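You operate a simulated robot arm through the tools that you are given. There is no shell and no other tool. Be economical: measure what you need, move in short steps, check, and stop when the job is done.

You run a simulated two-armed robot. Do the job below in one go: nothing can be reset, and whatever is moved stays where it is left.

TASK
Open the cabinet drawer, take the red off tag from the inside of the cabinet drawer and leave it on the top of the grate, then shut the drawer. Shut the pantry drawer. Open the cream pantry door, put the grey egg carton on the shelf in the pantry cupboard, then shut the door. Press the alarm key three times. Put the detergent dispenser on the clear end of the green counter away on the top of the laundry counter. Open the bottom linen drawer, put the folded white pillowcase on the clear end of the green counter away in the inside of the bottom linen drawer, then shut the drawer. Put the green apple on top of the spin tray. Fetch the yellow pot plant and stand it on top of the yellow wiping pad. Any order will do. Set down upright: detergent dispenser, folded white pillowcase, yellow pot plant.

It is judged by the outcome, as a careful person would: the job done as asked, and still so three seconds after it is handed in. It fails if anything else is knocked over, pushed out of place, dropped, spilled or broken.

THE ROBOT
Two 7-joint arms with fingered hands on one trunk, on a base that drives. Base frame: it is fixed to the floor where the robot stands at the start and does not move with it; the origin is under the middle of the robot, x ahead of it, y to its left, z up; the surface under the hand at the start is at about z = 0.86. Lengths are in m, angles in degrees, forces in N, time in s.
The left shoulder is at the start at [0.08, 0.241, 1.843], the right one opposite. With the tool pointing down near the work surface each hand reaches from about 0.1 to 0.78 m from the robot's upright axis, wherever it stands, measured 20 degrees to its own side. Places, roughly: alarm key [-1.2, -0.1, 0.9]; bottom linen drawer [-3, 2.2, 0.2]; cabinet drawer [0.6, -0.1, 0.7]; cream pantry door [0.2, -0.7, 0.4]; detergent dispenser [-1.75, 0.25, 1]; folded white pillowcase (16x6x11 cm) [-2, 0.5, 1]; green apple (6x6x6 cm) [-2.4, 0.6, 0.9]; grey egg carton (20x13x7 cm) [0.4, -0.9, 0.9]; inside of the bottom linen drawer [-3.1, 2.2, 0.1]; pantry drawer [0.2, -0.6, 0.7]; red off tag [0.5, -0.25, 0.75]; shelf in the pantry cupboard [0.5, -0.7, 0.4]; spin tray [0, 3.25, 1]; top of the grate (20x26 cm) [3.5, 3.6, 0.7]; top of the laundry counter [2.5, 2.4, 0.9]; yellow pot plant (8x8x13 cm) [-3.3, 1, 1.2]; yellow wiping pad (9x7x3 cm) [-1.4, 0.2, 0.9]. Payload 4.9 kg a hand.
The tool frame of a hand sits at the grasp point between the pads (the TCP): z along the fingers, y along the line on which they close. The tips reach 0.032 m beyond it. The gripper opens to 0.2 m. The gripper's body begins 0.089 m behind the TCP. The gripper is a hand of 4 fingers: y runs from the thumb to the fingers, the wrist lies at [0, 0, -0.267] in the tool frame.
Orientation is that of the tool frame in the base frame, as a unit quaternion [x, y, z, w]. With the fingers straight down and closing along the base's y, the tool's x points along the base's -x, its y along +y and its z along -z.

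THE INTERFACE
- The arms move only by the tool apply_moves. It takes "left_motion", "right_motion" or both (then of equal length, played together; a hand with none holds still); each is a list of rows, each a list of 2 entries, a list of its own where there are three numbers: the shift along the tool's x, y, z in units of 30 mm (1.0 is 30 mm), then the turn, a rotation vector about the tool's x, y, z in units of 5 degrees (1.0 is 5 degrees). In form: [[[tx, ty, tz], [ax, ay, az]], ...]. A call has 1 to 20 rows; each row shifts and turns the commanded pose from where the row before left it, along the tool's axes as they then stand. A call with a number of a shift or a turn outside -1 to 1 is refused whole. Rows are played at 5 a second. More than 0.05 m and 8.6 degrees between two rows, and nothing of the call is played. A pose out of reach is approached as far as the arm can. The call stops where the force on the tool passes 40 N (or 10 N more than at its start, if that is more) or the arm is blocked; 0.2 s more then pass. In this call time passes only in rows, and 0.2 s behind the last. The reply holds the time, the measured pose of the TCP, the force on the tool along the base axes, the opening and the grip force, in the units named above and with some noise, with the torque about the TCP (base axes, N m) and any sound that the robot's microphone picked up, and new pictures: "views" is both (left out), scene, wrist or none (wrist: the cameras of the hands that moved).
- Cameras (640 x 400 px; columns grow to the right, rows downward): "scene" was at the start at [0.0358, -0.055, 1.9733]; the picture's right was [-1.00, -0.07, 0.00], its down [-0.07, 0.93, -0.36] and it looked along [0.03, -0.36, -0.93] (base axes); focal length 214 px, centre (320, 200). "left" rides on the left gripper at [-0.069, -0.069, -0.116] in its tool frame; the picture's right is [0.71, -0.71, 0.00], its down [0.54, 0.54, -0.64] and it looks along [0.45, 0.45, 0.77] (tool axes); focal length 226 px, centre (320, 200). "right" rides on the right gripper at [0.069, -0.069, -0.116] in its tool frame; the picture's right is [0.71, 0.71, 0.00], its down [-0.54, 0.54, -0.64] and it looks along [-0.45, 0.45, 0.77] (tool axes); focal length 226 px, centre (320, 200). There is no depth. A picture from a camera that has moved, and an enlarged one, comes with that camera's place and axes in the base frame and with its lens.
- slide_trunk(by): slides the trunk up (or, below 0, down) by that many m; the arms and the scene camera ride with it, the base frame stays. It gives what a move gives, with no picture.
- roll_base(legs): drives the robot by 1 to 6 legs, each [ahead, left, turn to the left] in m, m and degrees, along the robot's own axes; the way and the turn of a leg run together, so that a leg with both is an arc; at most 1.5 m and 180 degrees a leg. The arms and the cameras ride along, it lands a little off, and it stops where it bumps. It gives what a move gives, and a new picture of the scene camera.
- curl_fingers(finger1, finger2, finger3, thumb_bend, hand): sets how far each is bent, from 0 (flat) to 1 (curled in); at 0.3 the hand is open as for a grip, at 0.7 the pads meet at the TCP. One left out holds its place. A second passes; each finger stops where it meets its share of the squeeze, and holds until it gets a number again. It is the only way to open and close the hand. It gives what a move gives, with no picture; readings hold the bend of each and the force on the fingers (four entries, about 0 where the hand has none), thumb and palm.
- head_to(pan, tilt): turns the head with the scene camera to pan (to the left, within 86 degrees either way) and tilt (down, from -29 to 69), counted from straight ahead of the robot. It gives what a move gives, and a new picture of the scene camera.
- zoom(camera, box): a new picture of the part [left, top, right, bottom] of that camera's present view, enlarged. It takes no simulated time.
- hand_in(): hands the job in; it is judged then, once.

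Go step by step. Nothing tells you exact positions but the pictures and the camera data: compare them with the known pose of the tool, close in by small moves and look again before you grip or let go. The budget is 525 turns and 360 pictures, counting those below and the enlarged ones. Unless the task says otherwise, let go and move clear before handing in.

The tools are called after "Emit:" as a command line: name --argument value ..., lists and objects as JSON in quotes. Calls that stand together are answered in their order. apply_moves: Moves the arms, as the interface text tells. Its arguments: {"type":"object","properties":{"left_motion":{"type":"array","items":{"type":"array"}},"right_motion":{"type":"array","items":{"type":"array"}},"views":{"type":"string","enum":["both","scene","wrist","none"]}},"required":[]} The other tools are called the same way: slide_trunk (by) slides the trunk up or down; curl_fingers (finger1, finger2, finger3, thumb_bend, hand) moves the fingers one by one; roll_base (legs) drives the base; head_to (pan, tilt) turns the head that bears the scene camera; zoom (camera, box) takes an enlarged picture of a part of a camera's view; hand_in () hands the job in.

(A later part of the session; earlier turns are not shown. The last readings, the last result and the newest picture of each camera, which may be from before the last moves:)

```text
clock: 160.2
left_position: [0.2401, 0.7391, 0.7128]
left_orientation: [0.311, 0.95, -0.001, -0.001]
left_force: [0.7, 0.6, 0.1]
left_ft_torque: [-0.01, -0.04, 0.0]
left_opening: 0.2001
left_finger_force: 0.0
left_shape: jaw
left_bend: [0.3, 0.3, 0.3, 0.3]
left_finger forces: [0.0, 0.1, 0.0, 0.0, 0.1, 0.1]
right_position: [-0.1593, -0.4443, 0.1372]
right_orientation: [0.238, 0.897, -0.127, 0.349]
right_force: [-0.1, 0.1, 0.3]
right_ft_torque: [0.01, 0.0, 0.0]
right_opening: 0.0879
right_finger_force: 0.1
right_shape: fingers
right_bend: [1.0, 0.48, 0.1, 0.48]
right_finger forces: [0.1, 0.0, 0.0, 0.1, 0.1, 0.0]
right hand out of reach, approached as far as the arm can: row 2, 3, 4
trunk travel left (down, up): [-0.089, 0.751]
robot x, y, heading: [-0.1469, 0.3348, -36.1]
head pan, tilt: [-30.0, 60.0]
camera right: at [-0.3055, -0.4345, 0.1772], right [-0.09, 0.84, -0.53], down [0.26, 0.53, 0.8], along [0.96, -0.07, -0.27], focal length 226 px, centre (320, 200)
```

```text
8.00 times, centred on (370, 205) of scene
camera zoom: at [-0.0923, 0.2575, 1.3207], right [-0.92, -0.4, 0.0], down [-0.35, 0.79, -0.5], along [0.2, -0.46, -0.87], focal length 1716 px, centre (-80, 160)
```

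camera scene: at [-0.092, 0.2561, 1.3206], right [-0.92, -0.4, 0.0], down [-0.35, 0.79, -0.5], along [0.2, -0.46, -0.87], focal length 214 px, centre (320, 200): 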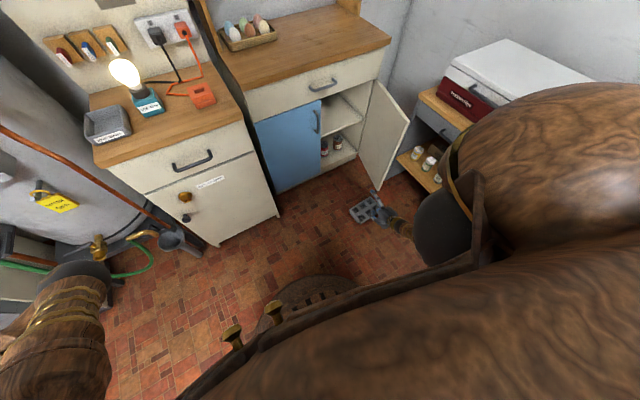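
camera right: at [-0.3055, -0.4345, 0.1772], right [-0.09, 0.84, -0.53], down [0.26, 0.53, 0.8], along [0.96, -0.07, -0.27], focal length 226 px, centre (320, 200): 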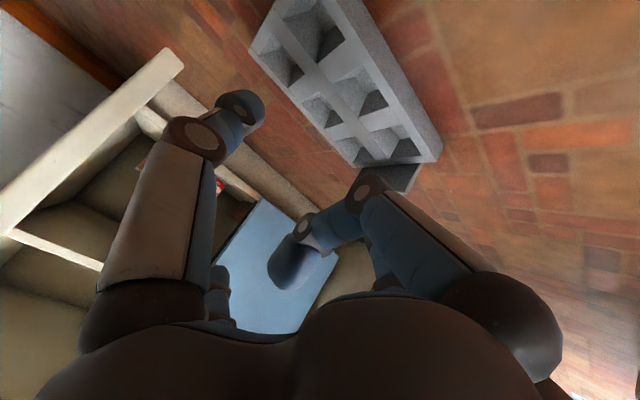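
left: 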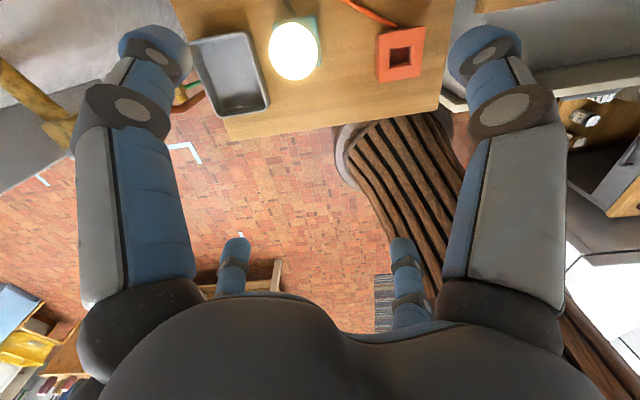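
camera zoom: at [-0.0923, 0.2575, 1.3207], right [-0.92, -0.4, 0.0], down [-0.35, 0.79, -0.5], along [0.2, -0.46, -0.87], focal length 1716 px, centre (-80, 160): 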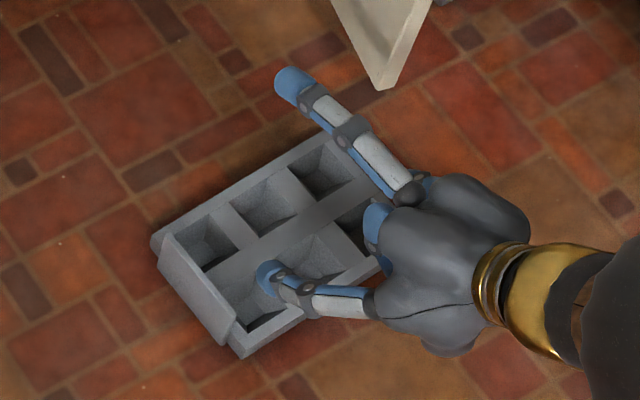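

Emit:
roll_base --legs '[[0.025, -0.008, 0]]'

Emit:
slide_trunk --by -0.055

Emit:
zoom --camera "scene" --box '[330, 180, 410, 230]'

Emit:
zoom --camera "right" --box '[160, 0, 480, 220]'

```text
clock: 161.0
left_position: [0.2563, 0.7176, 0.7124]
left_orientation: [0.311, 0.951, -0.001, -0.002]
left_force: [0.0, -0.4, 0.4]
left_ft_torque: [0.06, 0.02, -0.01]
left_opening: 0.1999
left_finger_force: 0.0
left_shape: jaw
left_bend: [0.3, 0.3, 0.3, 0.3]
left_finger forces: [0.0, 0.0, 0.0, 0.0, 0.0, 0.1]
right_position: [-0.1447, -0.4662, 0.135]
right_orientation: [0.239, 0.897, -0.126, 0.349]
right_force: [-0.9, 0.2, 0.0]
right_ft_torque: [-0.01, 0.01, 0.01]
right_opening: 0.0877
right_finger_force: 0.0
right_shape: fingers
right_bend: [1.0, 0.48, 0.1, 0.48]
right_finger forces: [0.0, 0.1, 0.0, 0.0, 0.0, 0.0]
trunk travel left (down, up): [-0.089, 0.751]
robot x, y, heading: [-0.1285, 0.3133, -36.1]
head pan, tilt: [-30.0, 60.0]
camera scene: at [-0.0759, 0.2351, 1.3205], right [-0.92, -0.4, 0.0], down [-0.35, 0.79, -0.5], along [0.2, -0.46, -0.87], focal length 214 px, centre (320, 200)
```

scene: 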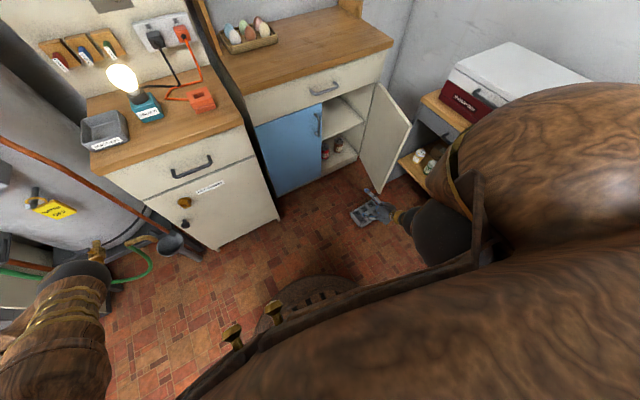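

```text
clock: 162.0
left_position: [0.2549, 0.7181, 0.6579]
left_orientation: [0.311, 0.95, -0.003, -0.001]
left_force: [0.4, -0.1, -0.1]
left_ft_torque: [0.03, 0.0, 0.02]
left_opening: 0.1998
left_finger_force: 0.0
left_shape: jaw
left_bend: [0.3, 0.3, 0.3, 0.3]
left_finger forces: [0.1, 0.1, 0.0, 0.0, 0.0, 0.0]
right_position: [-0.1447, -0.4652, 0.0803]
right_orientation: [0.238, 0.897, -0.127, 0.349]
right_force: [-0.6, -0.1, 0.1]
right_ft_torque: [0.03, 0.05, -0.01]
right_opening: 0.0881
right_finger_force: 0.0
right_shape: fingers
right_bend: [1.0, 0.48, 0.1, 0.48]
right_finger forces: [0.0, 0.1, 0.0, 0.0, 0.0, 0.0]
trunk travel left (down, up): [-0.034, 0.806]
robot x, y, heading: [-0.1293, 0.3149, -36.1]
head pan, tilt: [-30.0, 60.0]
```

```text
8.00 times, centred on (370, 205) of scene
camera zoom: at [-0.0772, 0.2365, 1.2658], right [-0.92, -0.4, 0.0], down [-0.35, 0.79, -0.5], along [0.2, -0.46, -0.87], focal length 1716 px, centre (-80, 160)
```

zoom: 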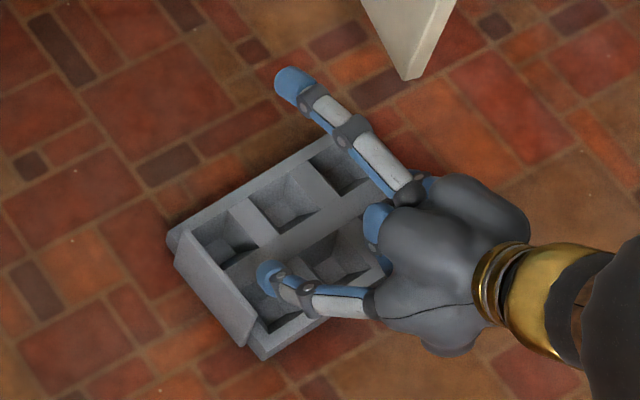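

```text
1.82 times, centred on (320, 110) of right
camera zoom: at [-0.2906, -0.4555, 0.1223], right [-0.09, 0.84, -0.53], down [0.26, 0.53, 0.8], along [0.96, -0.07, -0.27], focal length 411 px, centre (320, 364)
```

zoom: 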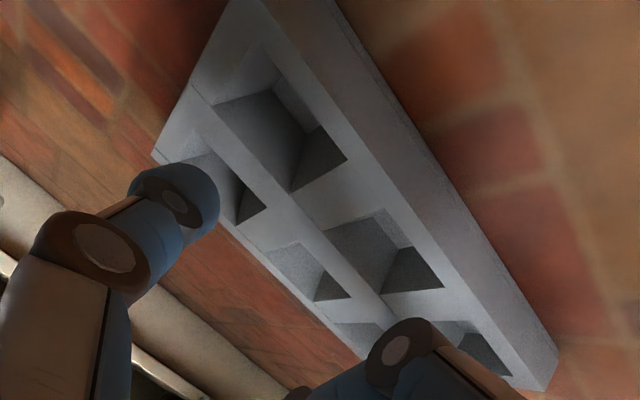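

The carton is turned about +10° relative to my hand. I rotate to match, narrow the fingers a little, then lower.

Emit:
apply_moves --right_motion '[[[-0.25, 0, 0.23], [-0.7, 0, -0.71]], [[-0.02, 0, 0.02], [-0.7, 0, -0.71]]]' --views "none"

Emit:
curl_fingers --hand "right" --finger2 0.51 --thumb_bend 0.51

Emit:
zoom --camera "scene" --box '[330, 180, 410, 230]'

Emit:
zoom --camera "right" --box '[160, 0, 480, 220]'

```text
clock: 162.6
left_position: [0.2566, 0.718, 0.6566]
left_orientation: [0.311, 0.951, -0.001, -0.001]
left_force: [0.0, 1.1, 0.1]
left_ft_torque: [-0.04, -0.01, -0.03]
left_opening: 0.1998
left_finger_force: 0.1
left_shape: jaw
left_bend: [0.3, 0.3, 0.3, 0.3]
left_finger forces: [0.0, 0.0, 0.1, 0.1, 0.1, 0.0]
right_position: [-0.1201, -0.4688, 0.0999]
right_orientation: [0.16, 0.916, -0.093, 0.355]
right_force: [1.3, 0.7, 0.5]
right_ft_torque: [-0.04, 0.04, -0.04]
right_opening: 0.0879
right_finger_force: 0.0
right_shape: fingers
right_bend: [1.0, 0.48, 0.1, 0.48]
right_finger forces: [0.0, 0.0, 0.1, 0.0, 0.0, 0.0]
right hand out of reach, approached as far as the arm can: row 1, 2
trunk travel left (down, up): [-0.034, 0.806]
robot x, y, heading: [-0.1314, 0.3151, -36.1]
head pan, tilt: [-30.0, 60.0]
```

```text
clock: 163.6
left_position: [0.2567, 0.7179, 0.6566]
left_orientation: [0.311, 0.951, -0.002, -0.002]
left_force: [0.7, 0.3, -0.2]
left_ft_torque: [-0.01, 0.02, 0.0]
left_opening: 0.2001
left_finger_force: 0.0
left_shape: jaw
left_bend: [0.3, 0.3, 0.3, 0.3]
left_finger forces: [0.0, 0.0, 0.1, 0.0, 0.1, 0.0]
right_position: [-0.1198, -0.4692, 0.0974]
right_orientation: [0.16, 0.916, -0.093, 0.355]
right_force: [0.6, -0.1, 0.1]
right_ft_torque: [-0.01, 0.05, 0.02]
right_opening: 0.0836
right_finger_force: 0.1
right_shape: fingers
right_bend: [1.0, 0.51, 0.1, 0.51]
right_finger forces: [0.0, 0.1, 0.0, 0.0, 0.0, 0.0]
trunk travel left (down, up): [-0.034, 0.806]
robot x, y, heading: [-0.1303, 0.317, -36.0]
head pan, tilt: [-30.0, 60.0]
```

```text
8.00 times, centred on (370, 205) of scene
camera zoom: at [-0.0769, 0.2363, 1.2657], right [-0.92, -0.4, 0.0], down [-0.35, 0.79, -0.5], along [0.2, -0.46, -0.87], focal length 1716 px, centre (-80, 160)
```

zoom: 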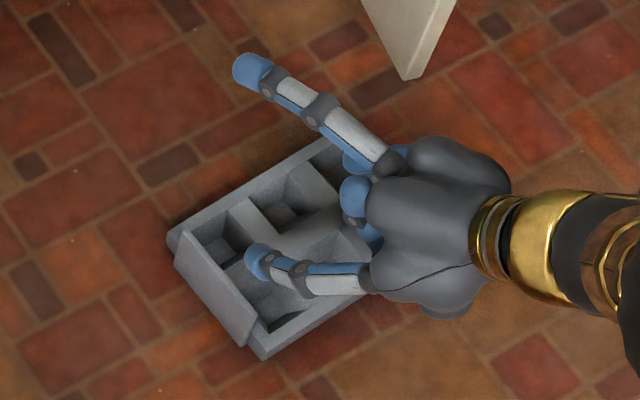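

```text
1.82 times, centred on (320, 110) of right
camera zoom: at [-0.2657, -0.4839, 0.1411], right [-0.24, 0.82, -0.52], down [0.17, 0.56, 0.81], along [0.96, 0.1, -0.28], focal length 411 px, centre (320, 364)
```

zoom: 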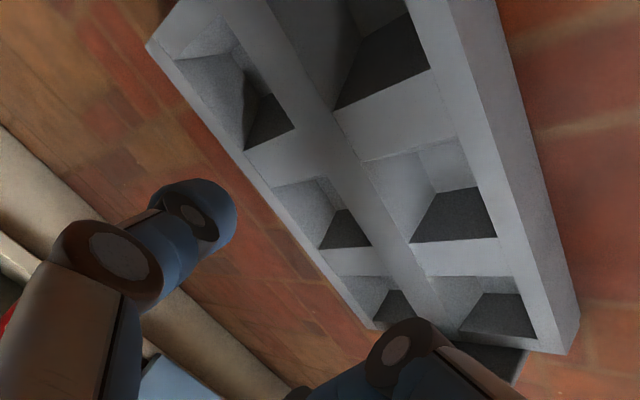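

Emit:
slide_trunk --by 0.05

Emit:
roll_base --legs '[[0.12, -0.03, 0]]'

Emit:
apply_moves --right_motion '[[[0.61, 0.31, -0.56], [0, 0, 0]], [[0.61, 0.31, -0.56], [0, 0, 0]], [[0.61, 0.31, -0.56], [0, 0, 0]], [[0.61, 0.31, -0.56], [0, 0, 0]], [[0.61, 0.31, -0.56], [0, 0, 0]]]' --views "wrist"

Emit:
zoom --camera "scene" --box '[330, 180, 430, 250]'

```text
clock: 164.5
left_position: [0.2548, 0.7188, 0.7072]
left_orientation: [0.311, 0.95, -0.002, -0.001]
left_force: [0.0, 0.6, 0.1]
left_ft_torque: [-0.02, 0.0, -0.03]
left_opening: 0.1998
left_finger_force: 0.1
left_shape: jaw
left_bend: [0.3, 0.3, 0.3, 0.3]
left_finger forces: [0.0, 0.0, 0.0, 0.0, 0.0, 0.1]
right_position: [-0.121, -0.4691, 0.1476]
right_orientation: [0.161, 0.917, -0.093, 0.354]
right_force: [0.4, -0.5, 0.2]
right_ft_torque: [0.02, 0.0, 0.0]
right_opening: 0.0834
right_finger_force: 0.0
right_shape: fingers
right_bend: [1.0, 0.51, 0.1, 0.51]
right_finger forces: [0.1, 0.0, 0.0, 0.1, 0.0, 0.0]
trunk travel left (down, up): [-0.084, 0.756]
robot x, y, heading: [-0.1312, 0.3128, -36.1]
head pan, tilt: [-30.0, 60.0]
```

```text
clock: 165.8
left_position: [0.335, 0.6246, 0.7067]
left_orientation: [0.31, 0.951, -0.001, -0.001]
left_force: [-0.3, 0.2, -0.5]
left_ft_torque: [0.02, 0.02, 0.02]
left_opening: 0.2
left_finger_force: 0.0
left_shape: jaw
left_bend: [0.3, 0.3, 0.3, 0.3]
left_finger forces: [0.0, 0.1, 0.0, 0.1, 0.0, 0.1]
right_position: [-0.0424, -0.5638, 0.1479]
right_orientation: [0.161, 0.916, -0.093, 0.355]
right_force: [-0.1, -0.2, 0.0]
right_ft_torque: [-0.04, -0.01, 0.0]
right_opening: 0.0835
right_finger_force: 0.1
right_shape: fingers
right_bend: [1.0, 0.51, 0.1, 0.51]
right_finger forces: [0.0, 0.0, 0.0, 0.0, 0.0, 0.0]
trunk travel left (down, up): [-0.084, 0.756]
robot x, y, heading: [-0.0509, 0.2167, -36.2]
head pan, tilt: [-30.0, 60.0]
camera scene: at [0.0028, 0.1405, 1.3155], right [-0.92, -0.4, 0.0], down [-0.35, 0.79, -0.5], along [0.2, -0.46, -0.87], focal length 214 px, centre (320, 200)
```

scene: 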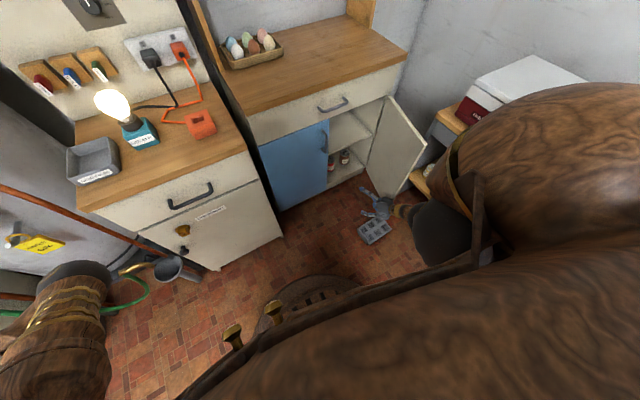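

```text
clock: 167.0
left_position: [0.3332, 0.6248, 0.7061]
left_orientation: [0.31, 0.951, -0.002, -0.001]
left_force: [0.9, 0.7, 0.5]
left_ft_torque: [0.0, -0.03, -0.03]
left_opening: 0.2001
left_finger_force: 0.1
left_shape: jaw
left_bend: [0.3, 0.3, 0.3, 0.3]
left_finger forces: [0.0, 0.0, 0.0, 0.1, 0.0, 0.1]
right_position: [-0.1411, -0.4752, 0.1457]
right_orientation: [0.16, 0.916, -0.093, 0.356]
right_force: [0.1, 0.3, 0.4]
right_ft_torque: [-0.01, 0.0, -0.01]
right_opening: 0.0836
right_finger_force: 0.0
right_shape: fingers
right_bend: [1.0, 0.51, 0.1, 0.51]
right_finger forces: [0.1, 0.1, 0.0, 0.0, 0.1, 0.0]
trunk travel left (down, up): [-0.084, 0.756]
robot x, y, heading: [-0.0515, 0.218, -36.2]
head pan, tilt: [-30.0, 60.0]
camera right: at [-0.286, -0.4904, 0.1884], right [-0.24, 0.82, -0.52], down [0.17, 0.56, 0.81], along [0.96, 0.1, -0.28], focal length 226 px, centre (320, 200)
```

right: 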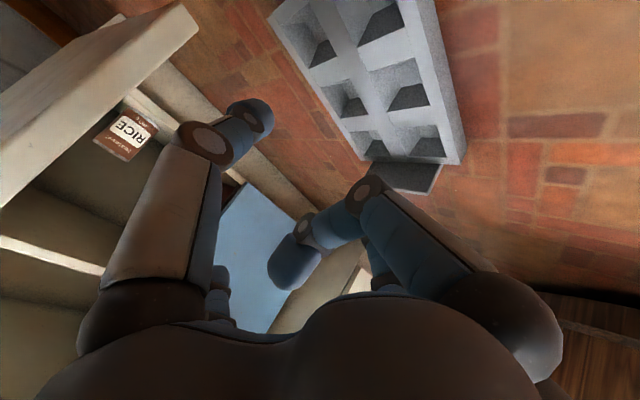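

```text
5.71 times, centred on (380, 215) of scene
camera zoom: at [0.0015, 0.1419, 1.3157], right [-0.92, -0.4, 0.0], down [-0.35, 0.79, -0.5], along [0.2, -0.46, -0.87], focal length 1226 px, centre (-23, 114)
```

zoom: 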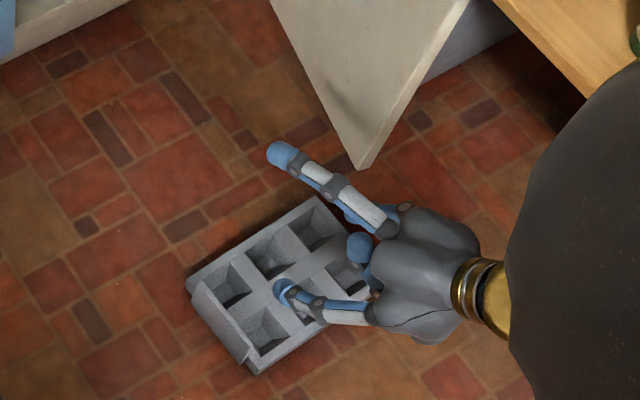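

Emit:
apply_moves --right_motion '[[[0.25, 0.16, -0.23], [0.7, 0, 0.71]], [[0.25, 0.16, -0.23], [0.7, 0, 0.71]]]' --views "none"

Emit:
slide_trunk --by -0.055

Emit:
zoom --camera "scene" --box '[340, 190, 420, 250]'

Emit:
zoom --camera "right" --box '[160, 0, 480, 220]'

```text
clock: 167.6
left_position: [0.3332, 0.6242, 0.7069]
left_orientation: [0.309, 0.951, -0.001, -0.001]
left_force: [0.2, 0.5, -0.4]
left_ft_torque: [0.0, 0.03, -0.04]
left_opening: 0.2001
left_finger_force: 0.0
left_shape: jaw
left_bend: [0.3, 0.3, 0.3, 0.3]
left_finger forces: [0.0, 0.0, 0.0, 0.0, 0.0, 0.0]
right_position: [-0.1549, -0.4591, 0.1444]
right_orientation: [0.239, 0.897, -0.127, 0.35]
right_force: [0.7, 0.0, 0.4]
right_ft_torque: [0.0, 0.02, -0.01]
right_opening: 0.0837
right_finger_force: 0.0
right_shape: fingers
right_bend: [1.0, 0.51, 0.1, 0.51]
right_finger forces: [0.1, 0.1, 0.1, 0.1, 0.0, 0.0]
trunk travel left (down, up): [-0.084, 0.756]
robot x, y, heading: [-0.0532, 0.2196, -36.4]
head pan, tilt: [-30.0, 60.0]
```

```text
clock: 168.5
left_position: [0.3336, 0.6236, 0.6516]
left_orientation: [0.31, 0.951, -0.001, -0.001]
left_force: [0.1, 0.9, -0.7]
left_ft_torque: [-0.01, -0.05, -0.02]
left_opening: 0.1999
left_finger_force: 0.0
left_shape: jaw
left_bend: [0.3, 0.3, 0.3, 0.3]
left_finger forces: [0.1, 0.2, 0.1, 0.0, 0.0, 0.1]
right_position: [-0.1556, -0.4576, 0.0895]
right_orientation: [0.239, 0.897, -0.127, 0.349]
right_force: [-0.8, -0.2, 0.7]
right_ft_torque: [0.01, 0.01, -0.01]
right_opening: 0.0838
right_finger_force: 0.1
right_shape: fingers
right_bend: [1.0, 0.51, 0.1, 0.51]
right_finger forces: [0.0, 0.1, 0.0, 0.0, 0.0, 0.0]
trunk travel left (down, up): [-0.029, 0.811]
robot x, y, heading: [-0.0494, 0.222, -36.3]
head pan, tilt: [-30.0, 60.0]
```

```text
6.67 times, centred on (380, 220) of scene
camera zoom: at [0.0015, 0.1418, 1.2608], right [-0.92, -0.4, 0.0], down [-0.35, 0.79, -0.5], along [0.2, -0.46, -0.87], focal length 1430 px, centre (-80, 67)
```

zoom: 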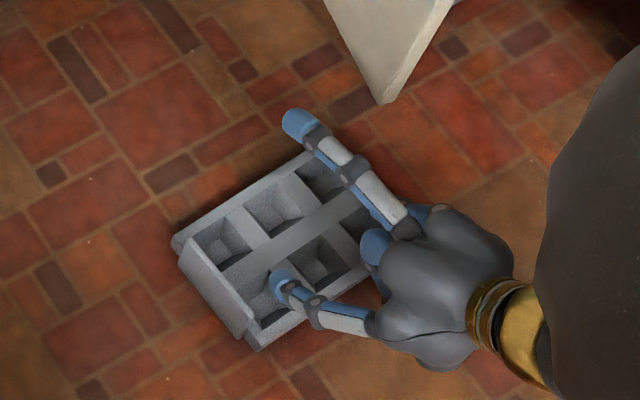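

```text
1.82 times, centred on (320, 110) of right
camera zoom: at [-0.3014, -0.4481, 0.131], right [-0.09, 0.84, -0.53], down [0.26, 0.53, 0.8], along [0.96, -0.07, -0.27], focal length 411 px, centre (320, 364)
```

zoom: 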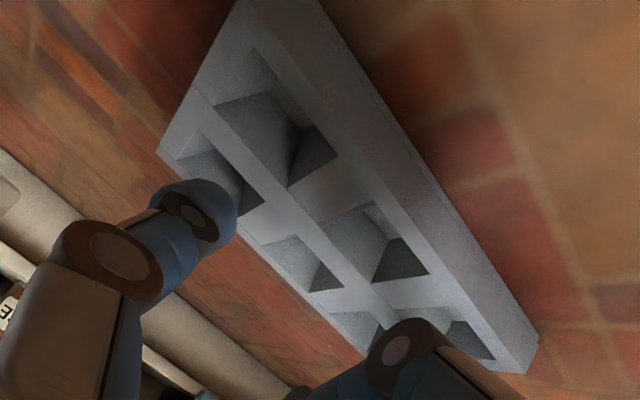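

Emit:
curl_fingers --hand "right" --finger2 0.48 --thumb_bend 0.48

Emit:
apply_moves --right_motion '[[[-0.05, 0.3, 0.05], [-0.6, 0, -0.6]], [[0.22, 0, 0.24], [0, 0, 0]], [[0.22, 0, 0.24], [0, 0, 0]], [[0.22, 0, 0.24], [0, 0, 0]]]' --views "wrist"

Emit:
zoom --camera "scene" --box '[340, 190, 420, 250]'

```text
clock: 169.5
left_position: [0.3333, 0.6236, 0.651]
left_orientation: [0.31, 0.951, -0.001, -0.002]
left_force: [0.7, -0.4, 0.1]
left_ft_torque: [0.0, 0.01, -0.02]
left_opening: 0.1998
left_finger_force: 0.0
left_shape: jaw
left_bend: [0.3, 0.3, 0.3, 0.3]
left_finger forces: [0.1, 0.1, 0.0, 0.1, 0.1, 0.0]
right_position: [-0.1554, -0.4592, 0.0886]
right_orientation: [0.238, 0.898, -0.126, 0.349]
right_force: [0.0, -1.6, 0.0]
right_ft_torque: [0.01, -0.01, 0.03]
right_opening: 0.0881
right_finger_force: 0.1
right_shape: fingers
right_bend: [1.0, 0.48, 0.1, 0.48]
right_finger forces: [0.0, 0.0, 0.0, 0.1, 0.0, 0.0]
trunk travel left (down, up): [-0.029, 0.811]
robot x, y, heading: [-0.0531, 0.2189, -36.2]
head pan, tilt: [-30.0, 60.0]
```

```text
clock: 170.5
left_position: [0.3349, 0.6229, 0.6518]
left_orientation: [0.311, 0.95, -0.002, -0.002]
left_force: [-0.1, 0.8, -0.1]
left_ft_torque: [0.03, 0.0, 0.01]
left_opening: 0.2
left_finger_force: 0.0
left_shape: jaw
left_bend: [0.3, 0.3, 0.3, 0.3]
left_finger forces: [0.1, 0.0, 0.1, 0.0, 0.0, 0.1]
right_position: [-0.1505, -0.4532, 0.0594]
right_orientation: [0.206, 0.906, -0.112, 0.352]
right_force: [0.9, 0.0, 0.3]
right_ft_torque: [0.0, -0.05, -0.04]
right_opening: 0.0881
right_finger_force: 0.1
right_shape: fingers
right_bend: [1.0, 0.48, 0.1, 0.48]
right_finger forces: [0.1, 0.1, 0.0, 0.0, 0.0, 0.0]
trunk travel left (down, up): [-0.029, 0.811]
robot x, y, heading: [-0.0501, 0.222, -36.4]
head pan, tilt: [-30.0, 60.0]
camera right: at [-0.296, -0.4539, 0.1017], right [-0.15, 0.84, -0.52], down [0.23, 0.55, 0.81], along [0.96, 0.0, -0.27], focal length 226 px, centre (320, 200)
```

right: 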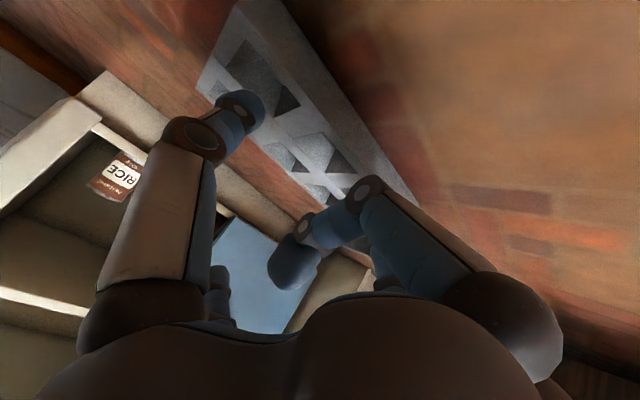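

```text
6.67 times, centred on (380, 220) of scene
camera zoom: at [0.0018, 0.1415, 1.2607], right [-0.92, -0.4, 0.0], down [-0.35, 0.79, -0.5], along [0.2, -0.46, -0.87], focal length 1430 px, centre (-80, 67)
```

zoom: 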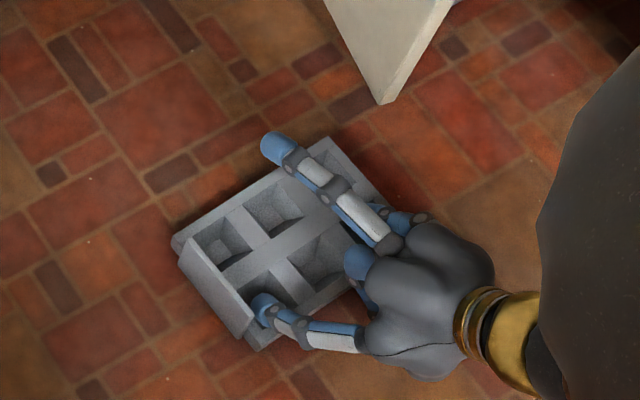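

Emit:
apply_moves --right_motion '[[[-0.45, 0, -0.49], [0, 0, 0]], [[-0.12, -0.15, 0.1], [0.84, 0, 0.85]], [[0.22, 0, 0.24], [0, 0, 0]], [[0.22, 0, 0.24], [0, 0, 0]]]' --views "wrist"

Emit:
zoom --camera "scene" --box '[350, 200, 410, 240]'

Emit:
zoom --camera "right" --box '[180, 0, 440, 200]'

```text
clock: 171.5
left_position: [0.3345, 0.6244, 0.6515]
left_orientation: [0.31, 0.951, -0.001, -0.001]
left_force: [0.2, 0.1, 0.2]
left_ft_torque: [-0.02, 0.0, -0.03]
left_opening: 0.1998
left_finger_force: 0.1
left_shape: jaw
left_bend: [0.3, 0.3, 0.3, 0.3]
left_finger forces: [0.0, 0.1, 0.0, 0.0, 0.1, 0.1]
right_position: [-0.1476, -0.4588, 0.0612]
right_orientation: [0.252, 0.893, -0.132, 0.348]
right_force: [0.3, 0.5, 0.5]
right_ft_torque: [0.02, -0.03, 0.01]
right_opening: 0.0878
right_finger_force: 0.0
right_shape: fingers
right_bend: [1.0, 0.48, 0.1, 0.48]
right_finger forces: [0.0, 0.0, 0.1, 0.0, 0.0, 0.0]
trunk travel left (down, up): [-0.029, 0.811]
robot x, y, heading: [-0.0516, 0.2219, -36.3]
head pan, tilt: [-30.0, 60.0]
camera right: at [-0.2931, -0.4447, 0.1018], right [-0.06, 0.85, -0.53], down [0.28, 0.52, 0.8], along [0.96, -0.1, -0.27], focal length 226 px, centre (320, 200)
```

right: 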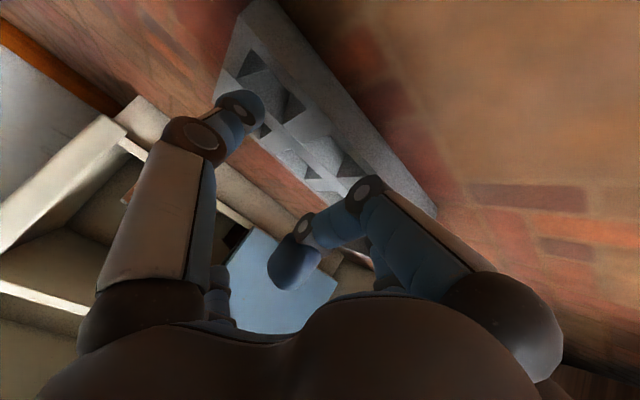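

```text
10.00 times, centred on (380, 220) of scene
camera zoom: at [0.0019, 0.1416, 1.2607], right [-0.92, -0.4, 0.0], down [-0.35, 0.79, -0.5], along [0.2, -0.46, -0.87], focal length 2145 px, centre (-280, 0)
```

zoom: 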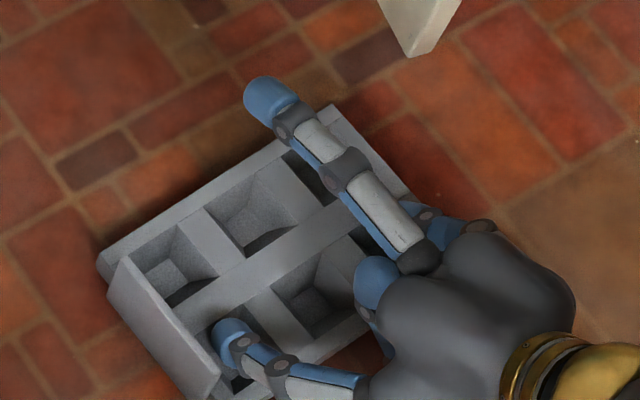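

```text
2.00 times, centred on (310, 100) of right
camera zoom: at [-0.2931, -0.4447, 0.1018], right [-0.06, 0.85, -0.53], down [0.28, 0.52, 0.8], along [0.96, -0.1, -0.27], focal length 452 px, centre (340, 400)
```

zoom: 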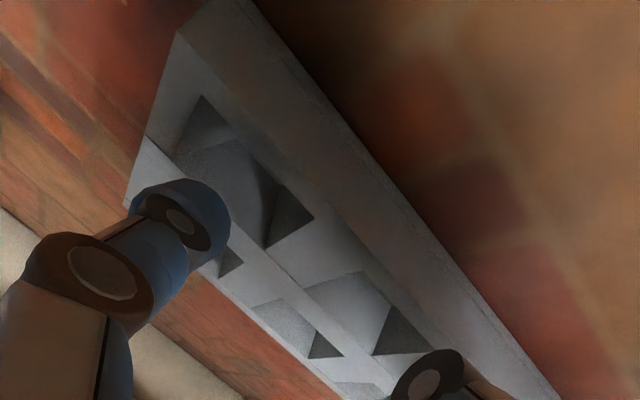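

Emit:
curl_fingers --hand "right" --thumb_bend 0.53

Emit:
apply_moves --right_motion '[[[0.1, 0, -0.09], [0.6, 0, 0.6]], [[0.2, 0, 0.22], [0, 0, 0]], [[0.18, 0, 0.2], [0, 0, 0]]]' --views "none"

Emit:
zoom --camera "scene" --box '[350, 200, 410, 240]'

Emit:
zoom --camera "right" --box '[180, 0, 440, 200]'

```text
clock: 172.5
left_position: [0.3347, 0.6242, 0.6521]
left_orientation: [0.311, 0.95, -0.001, -0.001]
left_force: [-1.3, -0.1, -0.6]
left_ft_torque: [0.02, 0.02, 0.01]
left_opening: 0.1999
left_finger_force: 0.0
left_shape: jaw
left_bend: [0.3, 0.3, 0.3, 0.3]
left_finger forces: [0.1, 0.1, 0.1, 0.0, 0.0, 0.0]
right_position: [-0.1465, -0.4594, 0.0613]
right_orientation: [0.252, 0.893, -0.132, 0.348]
right_force: [0.2, 0.0, -0.3]
right_ft_torque: [-0.01, 0.01, -0.02]
right_opening: 0.0804
right_finger_force: 0.1
right_shape: fingers
right_bend: [1.0, 0.48, 0.1, 0.53]
right_finger forces: [0.0, 0.0, 0.1, 0.1, 0.1, 0.0]
trunk travel left (down, up): [-0.029, 0.811]
robot x, y, heading: [-0.0485, 0.2167, -36.2]
head pan, tilt: [-30.0, 60.0]
```

```text
clock: 173.3
left_position: [0.3336, 0.6247, 0.6514]
left_orientation: [0.311, 0.95, -0.002, -0.002]
left_force: [-0.8, 0.9, 0.5]
left_ft_torque: [-0.01, 0.01, 0.01]
left_opening: 0.2
left_finger_force: 0.2
left_shape: jaw
left_bend: [0.3, 0.3, 0.3, 0.3]
left_finger forces: [0.0, 0.0, 0.0, 0.0, 0.0, 0.0]
right_position: [-0.1508, -0.4599, 0.045]
right_orientation: [0.284, 0.883, -0.147, 0.344]
right_force: [-0.8, 1.0, 1.3]
right_ft_torque: [0.1, -0.1, 0.06]
right_opening: 0.0806
right_finger_force: 0.9
right_shape: fingers
right_bend: [1.0, 0.48, 0.1, 0.53]
right_finger forces: [0.0, 2.1, 0.0, 0.0, 0.0, 0.1]
trunk travel left (down, up): [-0.029, 0.811]
robot x, y, heading: [-0.0497, 0.2166, -36.3]
head pan, tilt: [-30.0, 60.0]
```

```text
10.00 times, centred on (380, 220) of scene
camera zoom: at [0.0018, 0.1419, 1.2608], right [-0.92, -0.4, 0.0], down [-0.35, 0.79, -0.5], along [0.2, -0.46, -0.87], focal length 2145 px, centre (-280, 0)
```

zoom: 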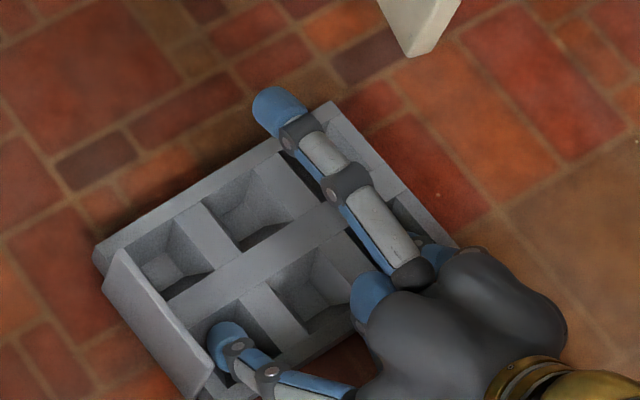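

```text
2.00 times, centred on (310, 100) of right
camera zoom: at [-0.2952, -0.4333, 0.0846], right [0.0, 0.85, -0.53], down [0.31, 0.51, 0.8], along [0.95, -0.17, -0.26], focal length 452 px, centre (340, 400)
```

zoom: 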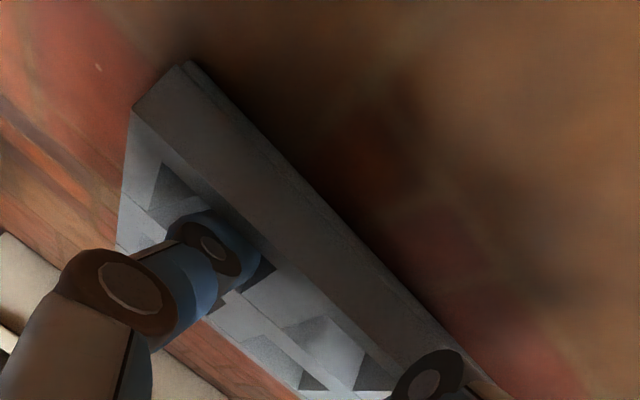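

Both are in the wells now. Squeeze and lift with the trunk.

Emit:
curl_fingers --hand "right" --finger2 0.8 --thumb_bend 0.8

Emit:
slide_trunk --by 0.1

Emit:
zoom --camera "scene" --box '[330, 180, 430, 250]'

```text
clock: 174.3
left_position: [0.3336, 0.6251, 0.6511]
left_orientation: [0.309, 0.951, -0.003, -0.001]
left_force: [0.4, -0.4, 0.2]
left_ft_torque: [-0.03, 0.04, -0.02]
left_opening: 0.2
left_finger_force: 0.2
left_shape: jaw
left_bend: [0.3, 0.3, 0.3, 0.3]
left_finger forces: [0.1, 0.0, 0.0, 0.1, 0.1, 0.0]
right_position: [-0.1506, -0.4599, 0.0444]
right_orientation: [0.283, 0.882, -0.147, 0.346]
right_force: [0.8, -5.7, 18.1]
right_ft_torque: [-0.41, -0.24, 0.02]
right_opening: 0.0565
right_finger_force: 21.6
right_shape: fingers
right_bend: [1.0, 0.44, 0.1, 0.67]
right_finger forces: [0.0, 16.5, 0.0, 0.0, 26.5, 0.0]
trunk travel left (down, up): [-0.029, 0.811]
robot x, y, heading: [-0.0482, 0.2222, -36.1]
head pan, tilt: [-30.0, 60.0]
```

```text
clock: 175.7
left_position: [0.3338, 0.6237, 0.7506]
left_orientation: [0.311, 0.951, -0.002, -0.001]
left_force: [-0.9, -0.4, 0.4]
left_ft_torque: [-0.02, -0.02, 0.01]
left_opening: 0.1996
left_finger_force: 0.0
left_shape: jaw
left_bend: [0.3, 0.3, 0.3, 0.3]
left_finger forces: [0.0, 0.0, 0.0, 0.0, 0.1, 0.1]
right_position: [-0.1504, -0.4586, 0.1444]
right_orientation: [0.284, 0.883, -0.146, 0.345]
right_force: [-0.2, 0.2, 0.0]
right_ft_torque: [0.01, -0.01, 0.01]
right_opening: 0.0424
right_finger_force: 0.1
right_shape: fingers
right_bend: [1.0, 0.55, 0.1, 0.8]
right_finger forces: [0.1, 0.0, 0.1, 0.0, 0.0, 0.0]
trunk travel left (down, up): [-0.129, 0.711]
robot x, y, heading: [-0.0553, 0.2171, -36.5]
head pan, tilt: [-30.0, 60.0]
```

```text
5.71 times, centred on (380, 215) of scene
camera zoom: at [0.0019, 0.1416, 1.3606], right [-0.92, -0.4, 0.0], down [-0.35, 0.79, -0.5], along [0.2, -0.46, -0.87], focal length 1226 px, centre (-23, 114)
```

zoom: 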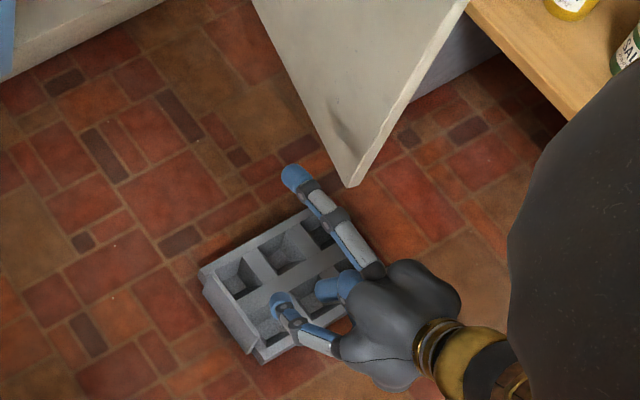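

Tapered ribs let go. I'll instead take it top-down across its 13 cm sides, carry it to open floor and regrip from its end. First base forward a bit, hand vertical and turned 90°.

Emit:
slide_trunk --by 0.1

Emit:
curl_fingers --hand "right" --finger1 0.1 --finger2 0.42 --finger3 0.1 --thumb_bend 0.42

Emit:
roll_base --legs '[[0.09, 0, 0]]'

Emit:
apply_moves --right_motion '[[[0, 0, 0], [0, 0.98, 0]], [[0, 0, 0], [0, 0.98, 0]], [[0, 0, 0], [0, 0.98, 0]], [[0, 0, 0], [0, 0.98, 0]], [[0, 0, 0], [0, 0.98, 0]], [[0, 0, 0], [0, 0.98, 0]], [[0, 0, 0], [0, 0.98, 0]], [[0, 0, 0], [0, 0.98, 0]], [[0, 0, 0], [0, 0.98, 0]]]' --views "none"

Emit:
apply_moves --right_motion '[[[0, 0, 0], [0, 0, 1]], [[0, 0, 0], [0, 0, 1]], [[0, 0, 0], [0, 0, 1]], [[0, 0, 0], [0, 0, 1]], [[0, 0, 0], [0, 0, 1]], [[0, 0, 0], [0, 0, 1]], [[0, 0, 0], [0, 0, 1]], [[0, 0, 0], [0, 0, 1]], [[0, 0, 0], [0, 0, 1]], [[0, 0, 0], [0, 0, 1]], [[0, 0, 0], [0, 0, 1]], [[0, 0, 0], [0, 0, 1]], [[0, 0, 0], [0, 0, 1]], [[0, 0, 0], [0, 0, 1]], [[0, 0, 0], [0, 0, 1]], [[0, 0, 0], [0, 0, 1]], [[0, 0, 0], [0, 0, 1]]]' --views "both"

```text
clock: 177.0
left_position: [0.3351, 0.625, 0.8511]
left_orientation: [0.31, 0.951, -0.001, -0.001]
left_force: [-0.5, 0.0, 0.4]
left_ft_torque: [0.0, -0.04, 0.0]
left_opening: 0.1998
left_finger_force: 0.0
left_shape: jaw
left_bend: [0.3, 0.3, 0.3, 0.3]
left_finger forces: [0.0, 0.0, 0.0, 0.0, 0.0, 0.1]
right_position: [-0.1509, -0.4586, 0.2442]
right_orientation: [0.284, 0.882, -0.146, 0.345]
right_force: [-0.9, 0.0, -0.4]
right_ft_torque: [0.04, 0.0, 0.0]
right_opening: 0.0425
right_finger_force: 0.0
right_shape: fingers
right_bend: [1.0, 0.55, 0.1, 0.8]
right_finger forces: [0.1, 0.0, 0.0, 0.0, 0.0, 0.1]
trunk travel left (down, up): [-0.229, 0.611]
robot x, y, heading: [-0.05, 0.2198, -35.9]
head pan, tilt: [-30.0, 60.0]
```

```text
clock: 178.0
left_position: [0.3344, 0.6241, 0.852]
left_orientation: [0.311, 0.951, -0.001, -0.002]
left_force: [0.4, 0.2, -0.1]
left_ft_torque: [-0.02, -0.05, 0.03]
left_opening: 0.1997
left_finger_force: 0.1
left_shape: jaw
left_bend: [0.3, 0.3, 0.3, 0.3]
left_finger forces: [0.0, 0.0, 0.0, 0.0, 0.1, 0.0]
right_position: [-0.151, -0.4579, 0.2437]
right_orientation: [0.284, 0.883, -0.146, 0.345]
right_force: [0.2, 0.7, 0.1]
right_ft_torque: [-0.01, 0.01, 0.01]
right_opening: 0.1471
right_finger_force: 0.0
right_shape: fingers
right_bend: [0.1, 0.42, 0.1, 0.42]
right_finger forces: [0.1, 0.1, 0.0, 0.0, 0.0, 0.0]
trunk travel left (down, up): [-0.229, 0.611]
robot x, y, heading: [-0.052, 0.2215, -36.5]
head pan, tilt: [-30.0, 60.0]
```

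```text
clock: 179.1
left_position: [0.4079, 0.5707, 0.8512]
left_orientation: [0.311, 0.95, -0.002, -0.001]
left_force: [0.6, -0.6, -0.5]
left_ft_torque: [0.04, 0.04, -0.03]
left_opening: 0.1999
left_finger_force: 0.0
left_shape: jaw
left_bend: [0.3, 0.3, 0.3, 0.3]
left_finger forces: [0.0, 0.0, 0.0, 0.0, 0.1, 0.0]
right_position: [-0.0798, -0.5117, 0.2432]
right_orientation: [0.284, 0.883, -0.146, 0.344]
right_force: [0.5, -0.7, -0.5]
right_ft_torque: [0.01, -0.03, 0.0]
right_opening: 0.1473
right_finger_force: 0.0
right_shape: fingers
right_bend: [0.1, 0.42, 0.1, 0.42]
right_finger forces: [0.0, 0.0, 0.1, 0.0, 0.0, 0.1]
trunk travel left (down, up): [-0.229, 0.611]
robot x, y, heading: [0.0237, 0.169, -36.1]
head pan, tilt: [-30.0, 60.0]
camera scene: at [0.0751, 0.0878, 1.4606], right [-0.92, -0.4, 0.0], down [-0.35, 0.79, -0.5], along [0.2, -0.46, -0.87], focal length 214 px, centre (320, 200)
```

scene: 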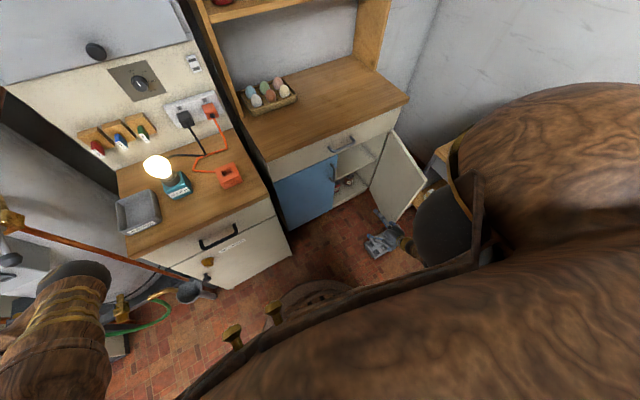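

```text
clock: 181.1
left_position: [0.4079, 0.571, 0.8522]
left_orientation: [0.311, 0.95, -0.002, -0.001]
left_force: [0.1, -0.1, 0.2]
left_ft_torque: [0.0, 0.0, -0.01]
left_opening: 0.1999
left_finger_force: 0.1
left_shape: jaw
left_bend: [0.3, 0.3, 0.3, 0.3]
left_finger forces: [0.0, 0.1, 0.1, 0.1, 0.0, 0.1]
right_position: [-0.0802, -0.517, 0.2432]
right_orientation: [0.318, 0.947, -0.048, 0.01]
right_force: [0.3, -0.3, -0.7]
right_ft_torque: [-0.01, -0.01, 0.01]
right_opening: 0.1474
right_finger_force: 0.0
right_shape: fingers
right_bend: [0.1, 0.42, 0.1, 0.42]
right_finger forces: [0.0, 0.0, 0.0, 0.0, 0.0, 0.0]
right hand out of reach, approached as far as the arm can: row 8
trunk travel left (down, up): [-0.229, 0.611]
robot x, y, heading: [0.0217, 0.1692, -36.3]
head pan, tilt: [-30.0, 60.0]
```

```text
clock: 184.7
left_position: [0.4069, 0.5714, 0.8521]
left_orientation: [0.311, 0.95, -0.002, -0.001]
left_force: [0.6, 0.5, -0.7]
left_ft_torque: [0.01, -0.03, -0.01]
left_opening: 0.2003
left_finger_force: 0.1
left_shape: jaw
left_bend: [0.3, 0.3, 0.3, 0.3]
left_finger forces: [0.1, 0.0, 0.0, 0.1, 0.0, 0.1]
right_position: [-0.081, -0.5177, 0.2446]
right_orientation: [0.874, 0.483, -0.028, 0.041]
right_force: [0.0, -0.4, 0.5]
right_ft_torque: [0.0, 0.0, 0.0]
right_opening: 0.1474
right_finger_force: 0.1
right_shape: fingers
right_bend: [0.1, 0.42, 0.1, 0.42]
right_finger forces: [0.0, 0.0, 0.2, 0.0, 0.1, 0.0]
trunk travel left (down, up): [-0.229, 0.611]
robot x, y, heading: [0.0181, 0.1646, -36.4]
head pan, tilt: [-30.0, 60.0]
camera scene: at [0.0741, 0.0886, 1.4607], right [-0.92, -0.4, 0.0], down [-0.35, 0.79, -0.5], along [0.2, -0.46, -0.87], focal length 214 px, centre (320, 200)
camera right: at [-0.1016, -0.4111, 0.3509], right [0.98, 0.22, -0.03], down [0.17, -0.68, 0.71], along [0.13, -0.7, -0.7], focal length 226 px, centre (320, 200)
```

scene: 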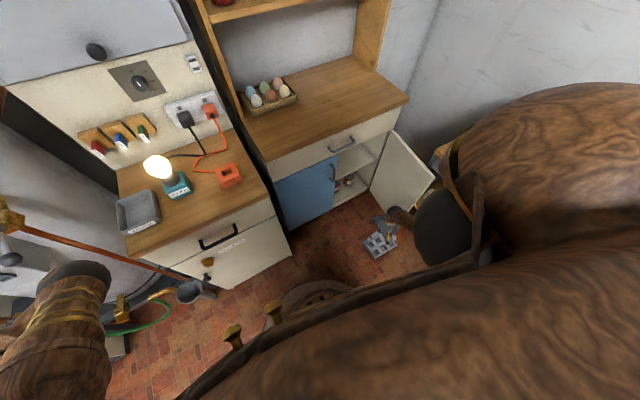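
right: 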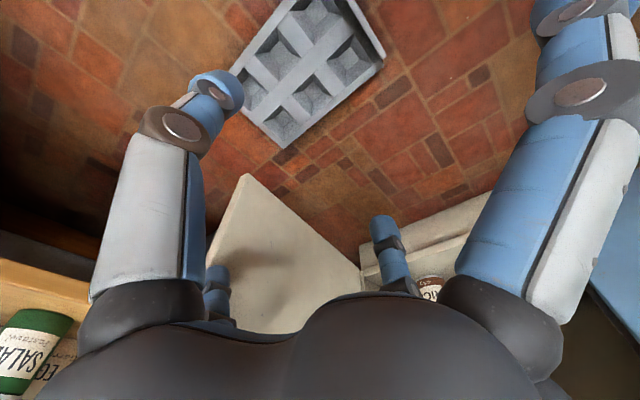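

Emit:
apply_moves --right_motion '[[[-0.87, -0.85, 0], [0, 0, 0.8]], [[0, 0, 0], [0, 0, 0]]]' --views "none"

Emit:
slide_trunk --by -0.12

Emit:
zoom --camera "right" --box '[0, 0, 640, 400]'

Emit:
zoom --camera "scene" --box '[330, 180, 430, 270]'

```text
clock: 185.3
left_position: [0.4073, 0.5698, 0.8521]
left_orientation: [0.31, 0.951, -0.001, -0.002]
left_force: [0.5, 0.7, 0.1]
left_ft_torque: [0.0, 0.03, 0.01]
left_opening: 0.2
left_finger_force: 0.0
left_shape: jaw
left_bend: [0.3, 0.3, 0.3, 0.3]
left_finger forces: [0.0, 0.0, 0.0, 0.0, 0.1, 0.0]
right_position: [-0.118, -0.5264, 0.2461]
right_orientation: [0.891, 0.451, -0.027, 0.042]
right_force: [0.1, -1.1, 0.9]
right_ft_torque: [0.03, 0.03, 0.03]
right_opening: 0.1475
right_finger_force: 0.1
right_shape: fingers
right_bend: [0.1, 0.42, 0.1, 0.42]
right_finger forces: [0.1, 0.0, 0.0, 0.0, 0.0, 0.0]
trunk travel left (down, up): [-0.229, 0.611]
robot x, y, heading: [0.022, 0.1663, -36.2]
head pan, tilt: [-30.0, 60.0]
```

```text
clock: 186.8
left_position: [0.4072, 0.5707, 0.7323]
left_orientation: [0.311, 0.951, -0.001, -0.001]
left_force: [-0.3, 0.1, -0.1]
left_ft_torque: [0.0, 0.02, 0.0]
left_opening: 0.1998
left_finger_force: 0.1
left_shape: jaw
left_bend: [0.3, 0.3, 0.3, 0.3]
left_finger forces: [0.0, 0.0, 0.1, 0.0, 0.1, 0.0]
right_position: [-0.1171, -0.5256, 0.1253]
right_orientation: [0.891, 0.451, -0.027, 0.042]
right_force: [-0.4, 0.0, 0.0]
right_ft_torque: [0.03, -0.02, -0.03]
right_opening: 0.1474
right_finger_force: 0.1
right_shape: fingers
right_bend: [0.1, 0.42, 0.1, 0.42]
right_finger forces: [0.0, 0.1, 0.0, 0.1, 0.0, 0.1]
trunk travel left (down, up): [-0.109, 0.731]
robot x, y, heading: [0.0227, 0.1633, -36.1]
head pan, tilt: [-30.0, 60.0]
```

```text
1.00 times, centred on (320, 200) of right (not enlarged: the box is as wide or as high as the picture)
camera zoom: at [-0.1311, -0.4185, 0.2318], right [0.99, 0.15, -0.02], down [0.12, -0.69, 0.71], along [0.09, -0.71, -0.7], focal length 226 px, centre (320, 200)
```

zoom: 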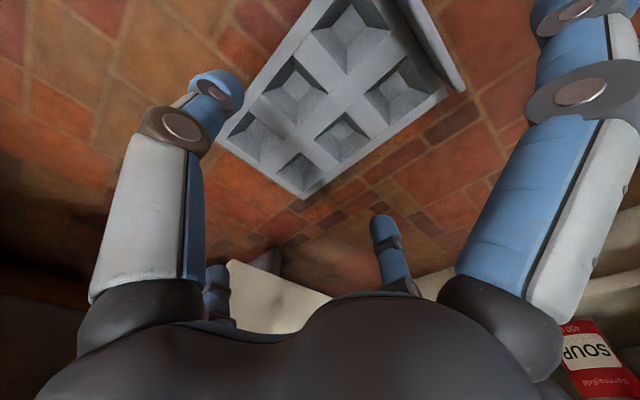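

```text
4.44 times, centred on (380, 225) of scene
camera zoom: at [0.074, 0.0887, 1.3408], right [-0.92, -0.4, 0.0], down [-0.35, 0.79, -0.5], along [0.2, -0.46, -0.87], focal length 953 px, centre (53, 89)
```

zoom: 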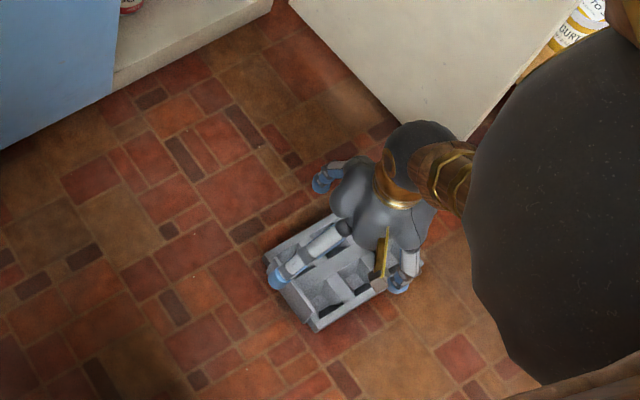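

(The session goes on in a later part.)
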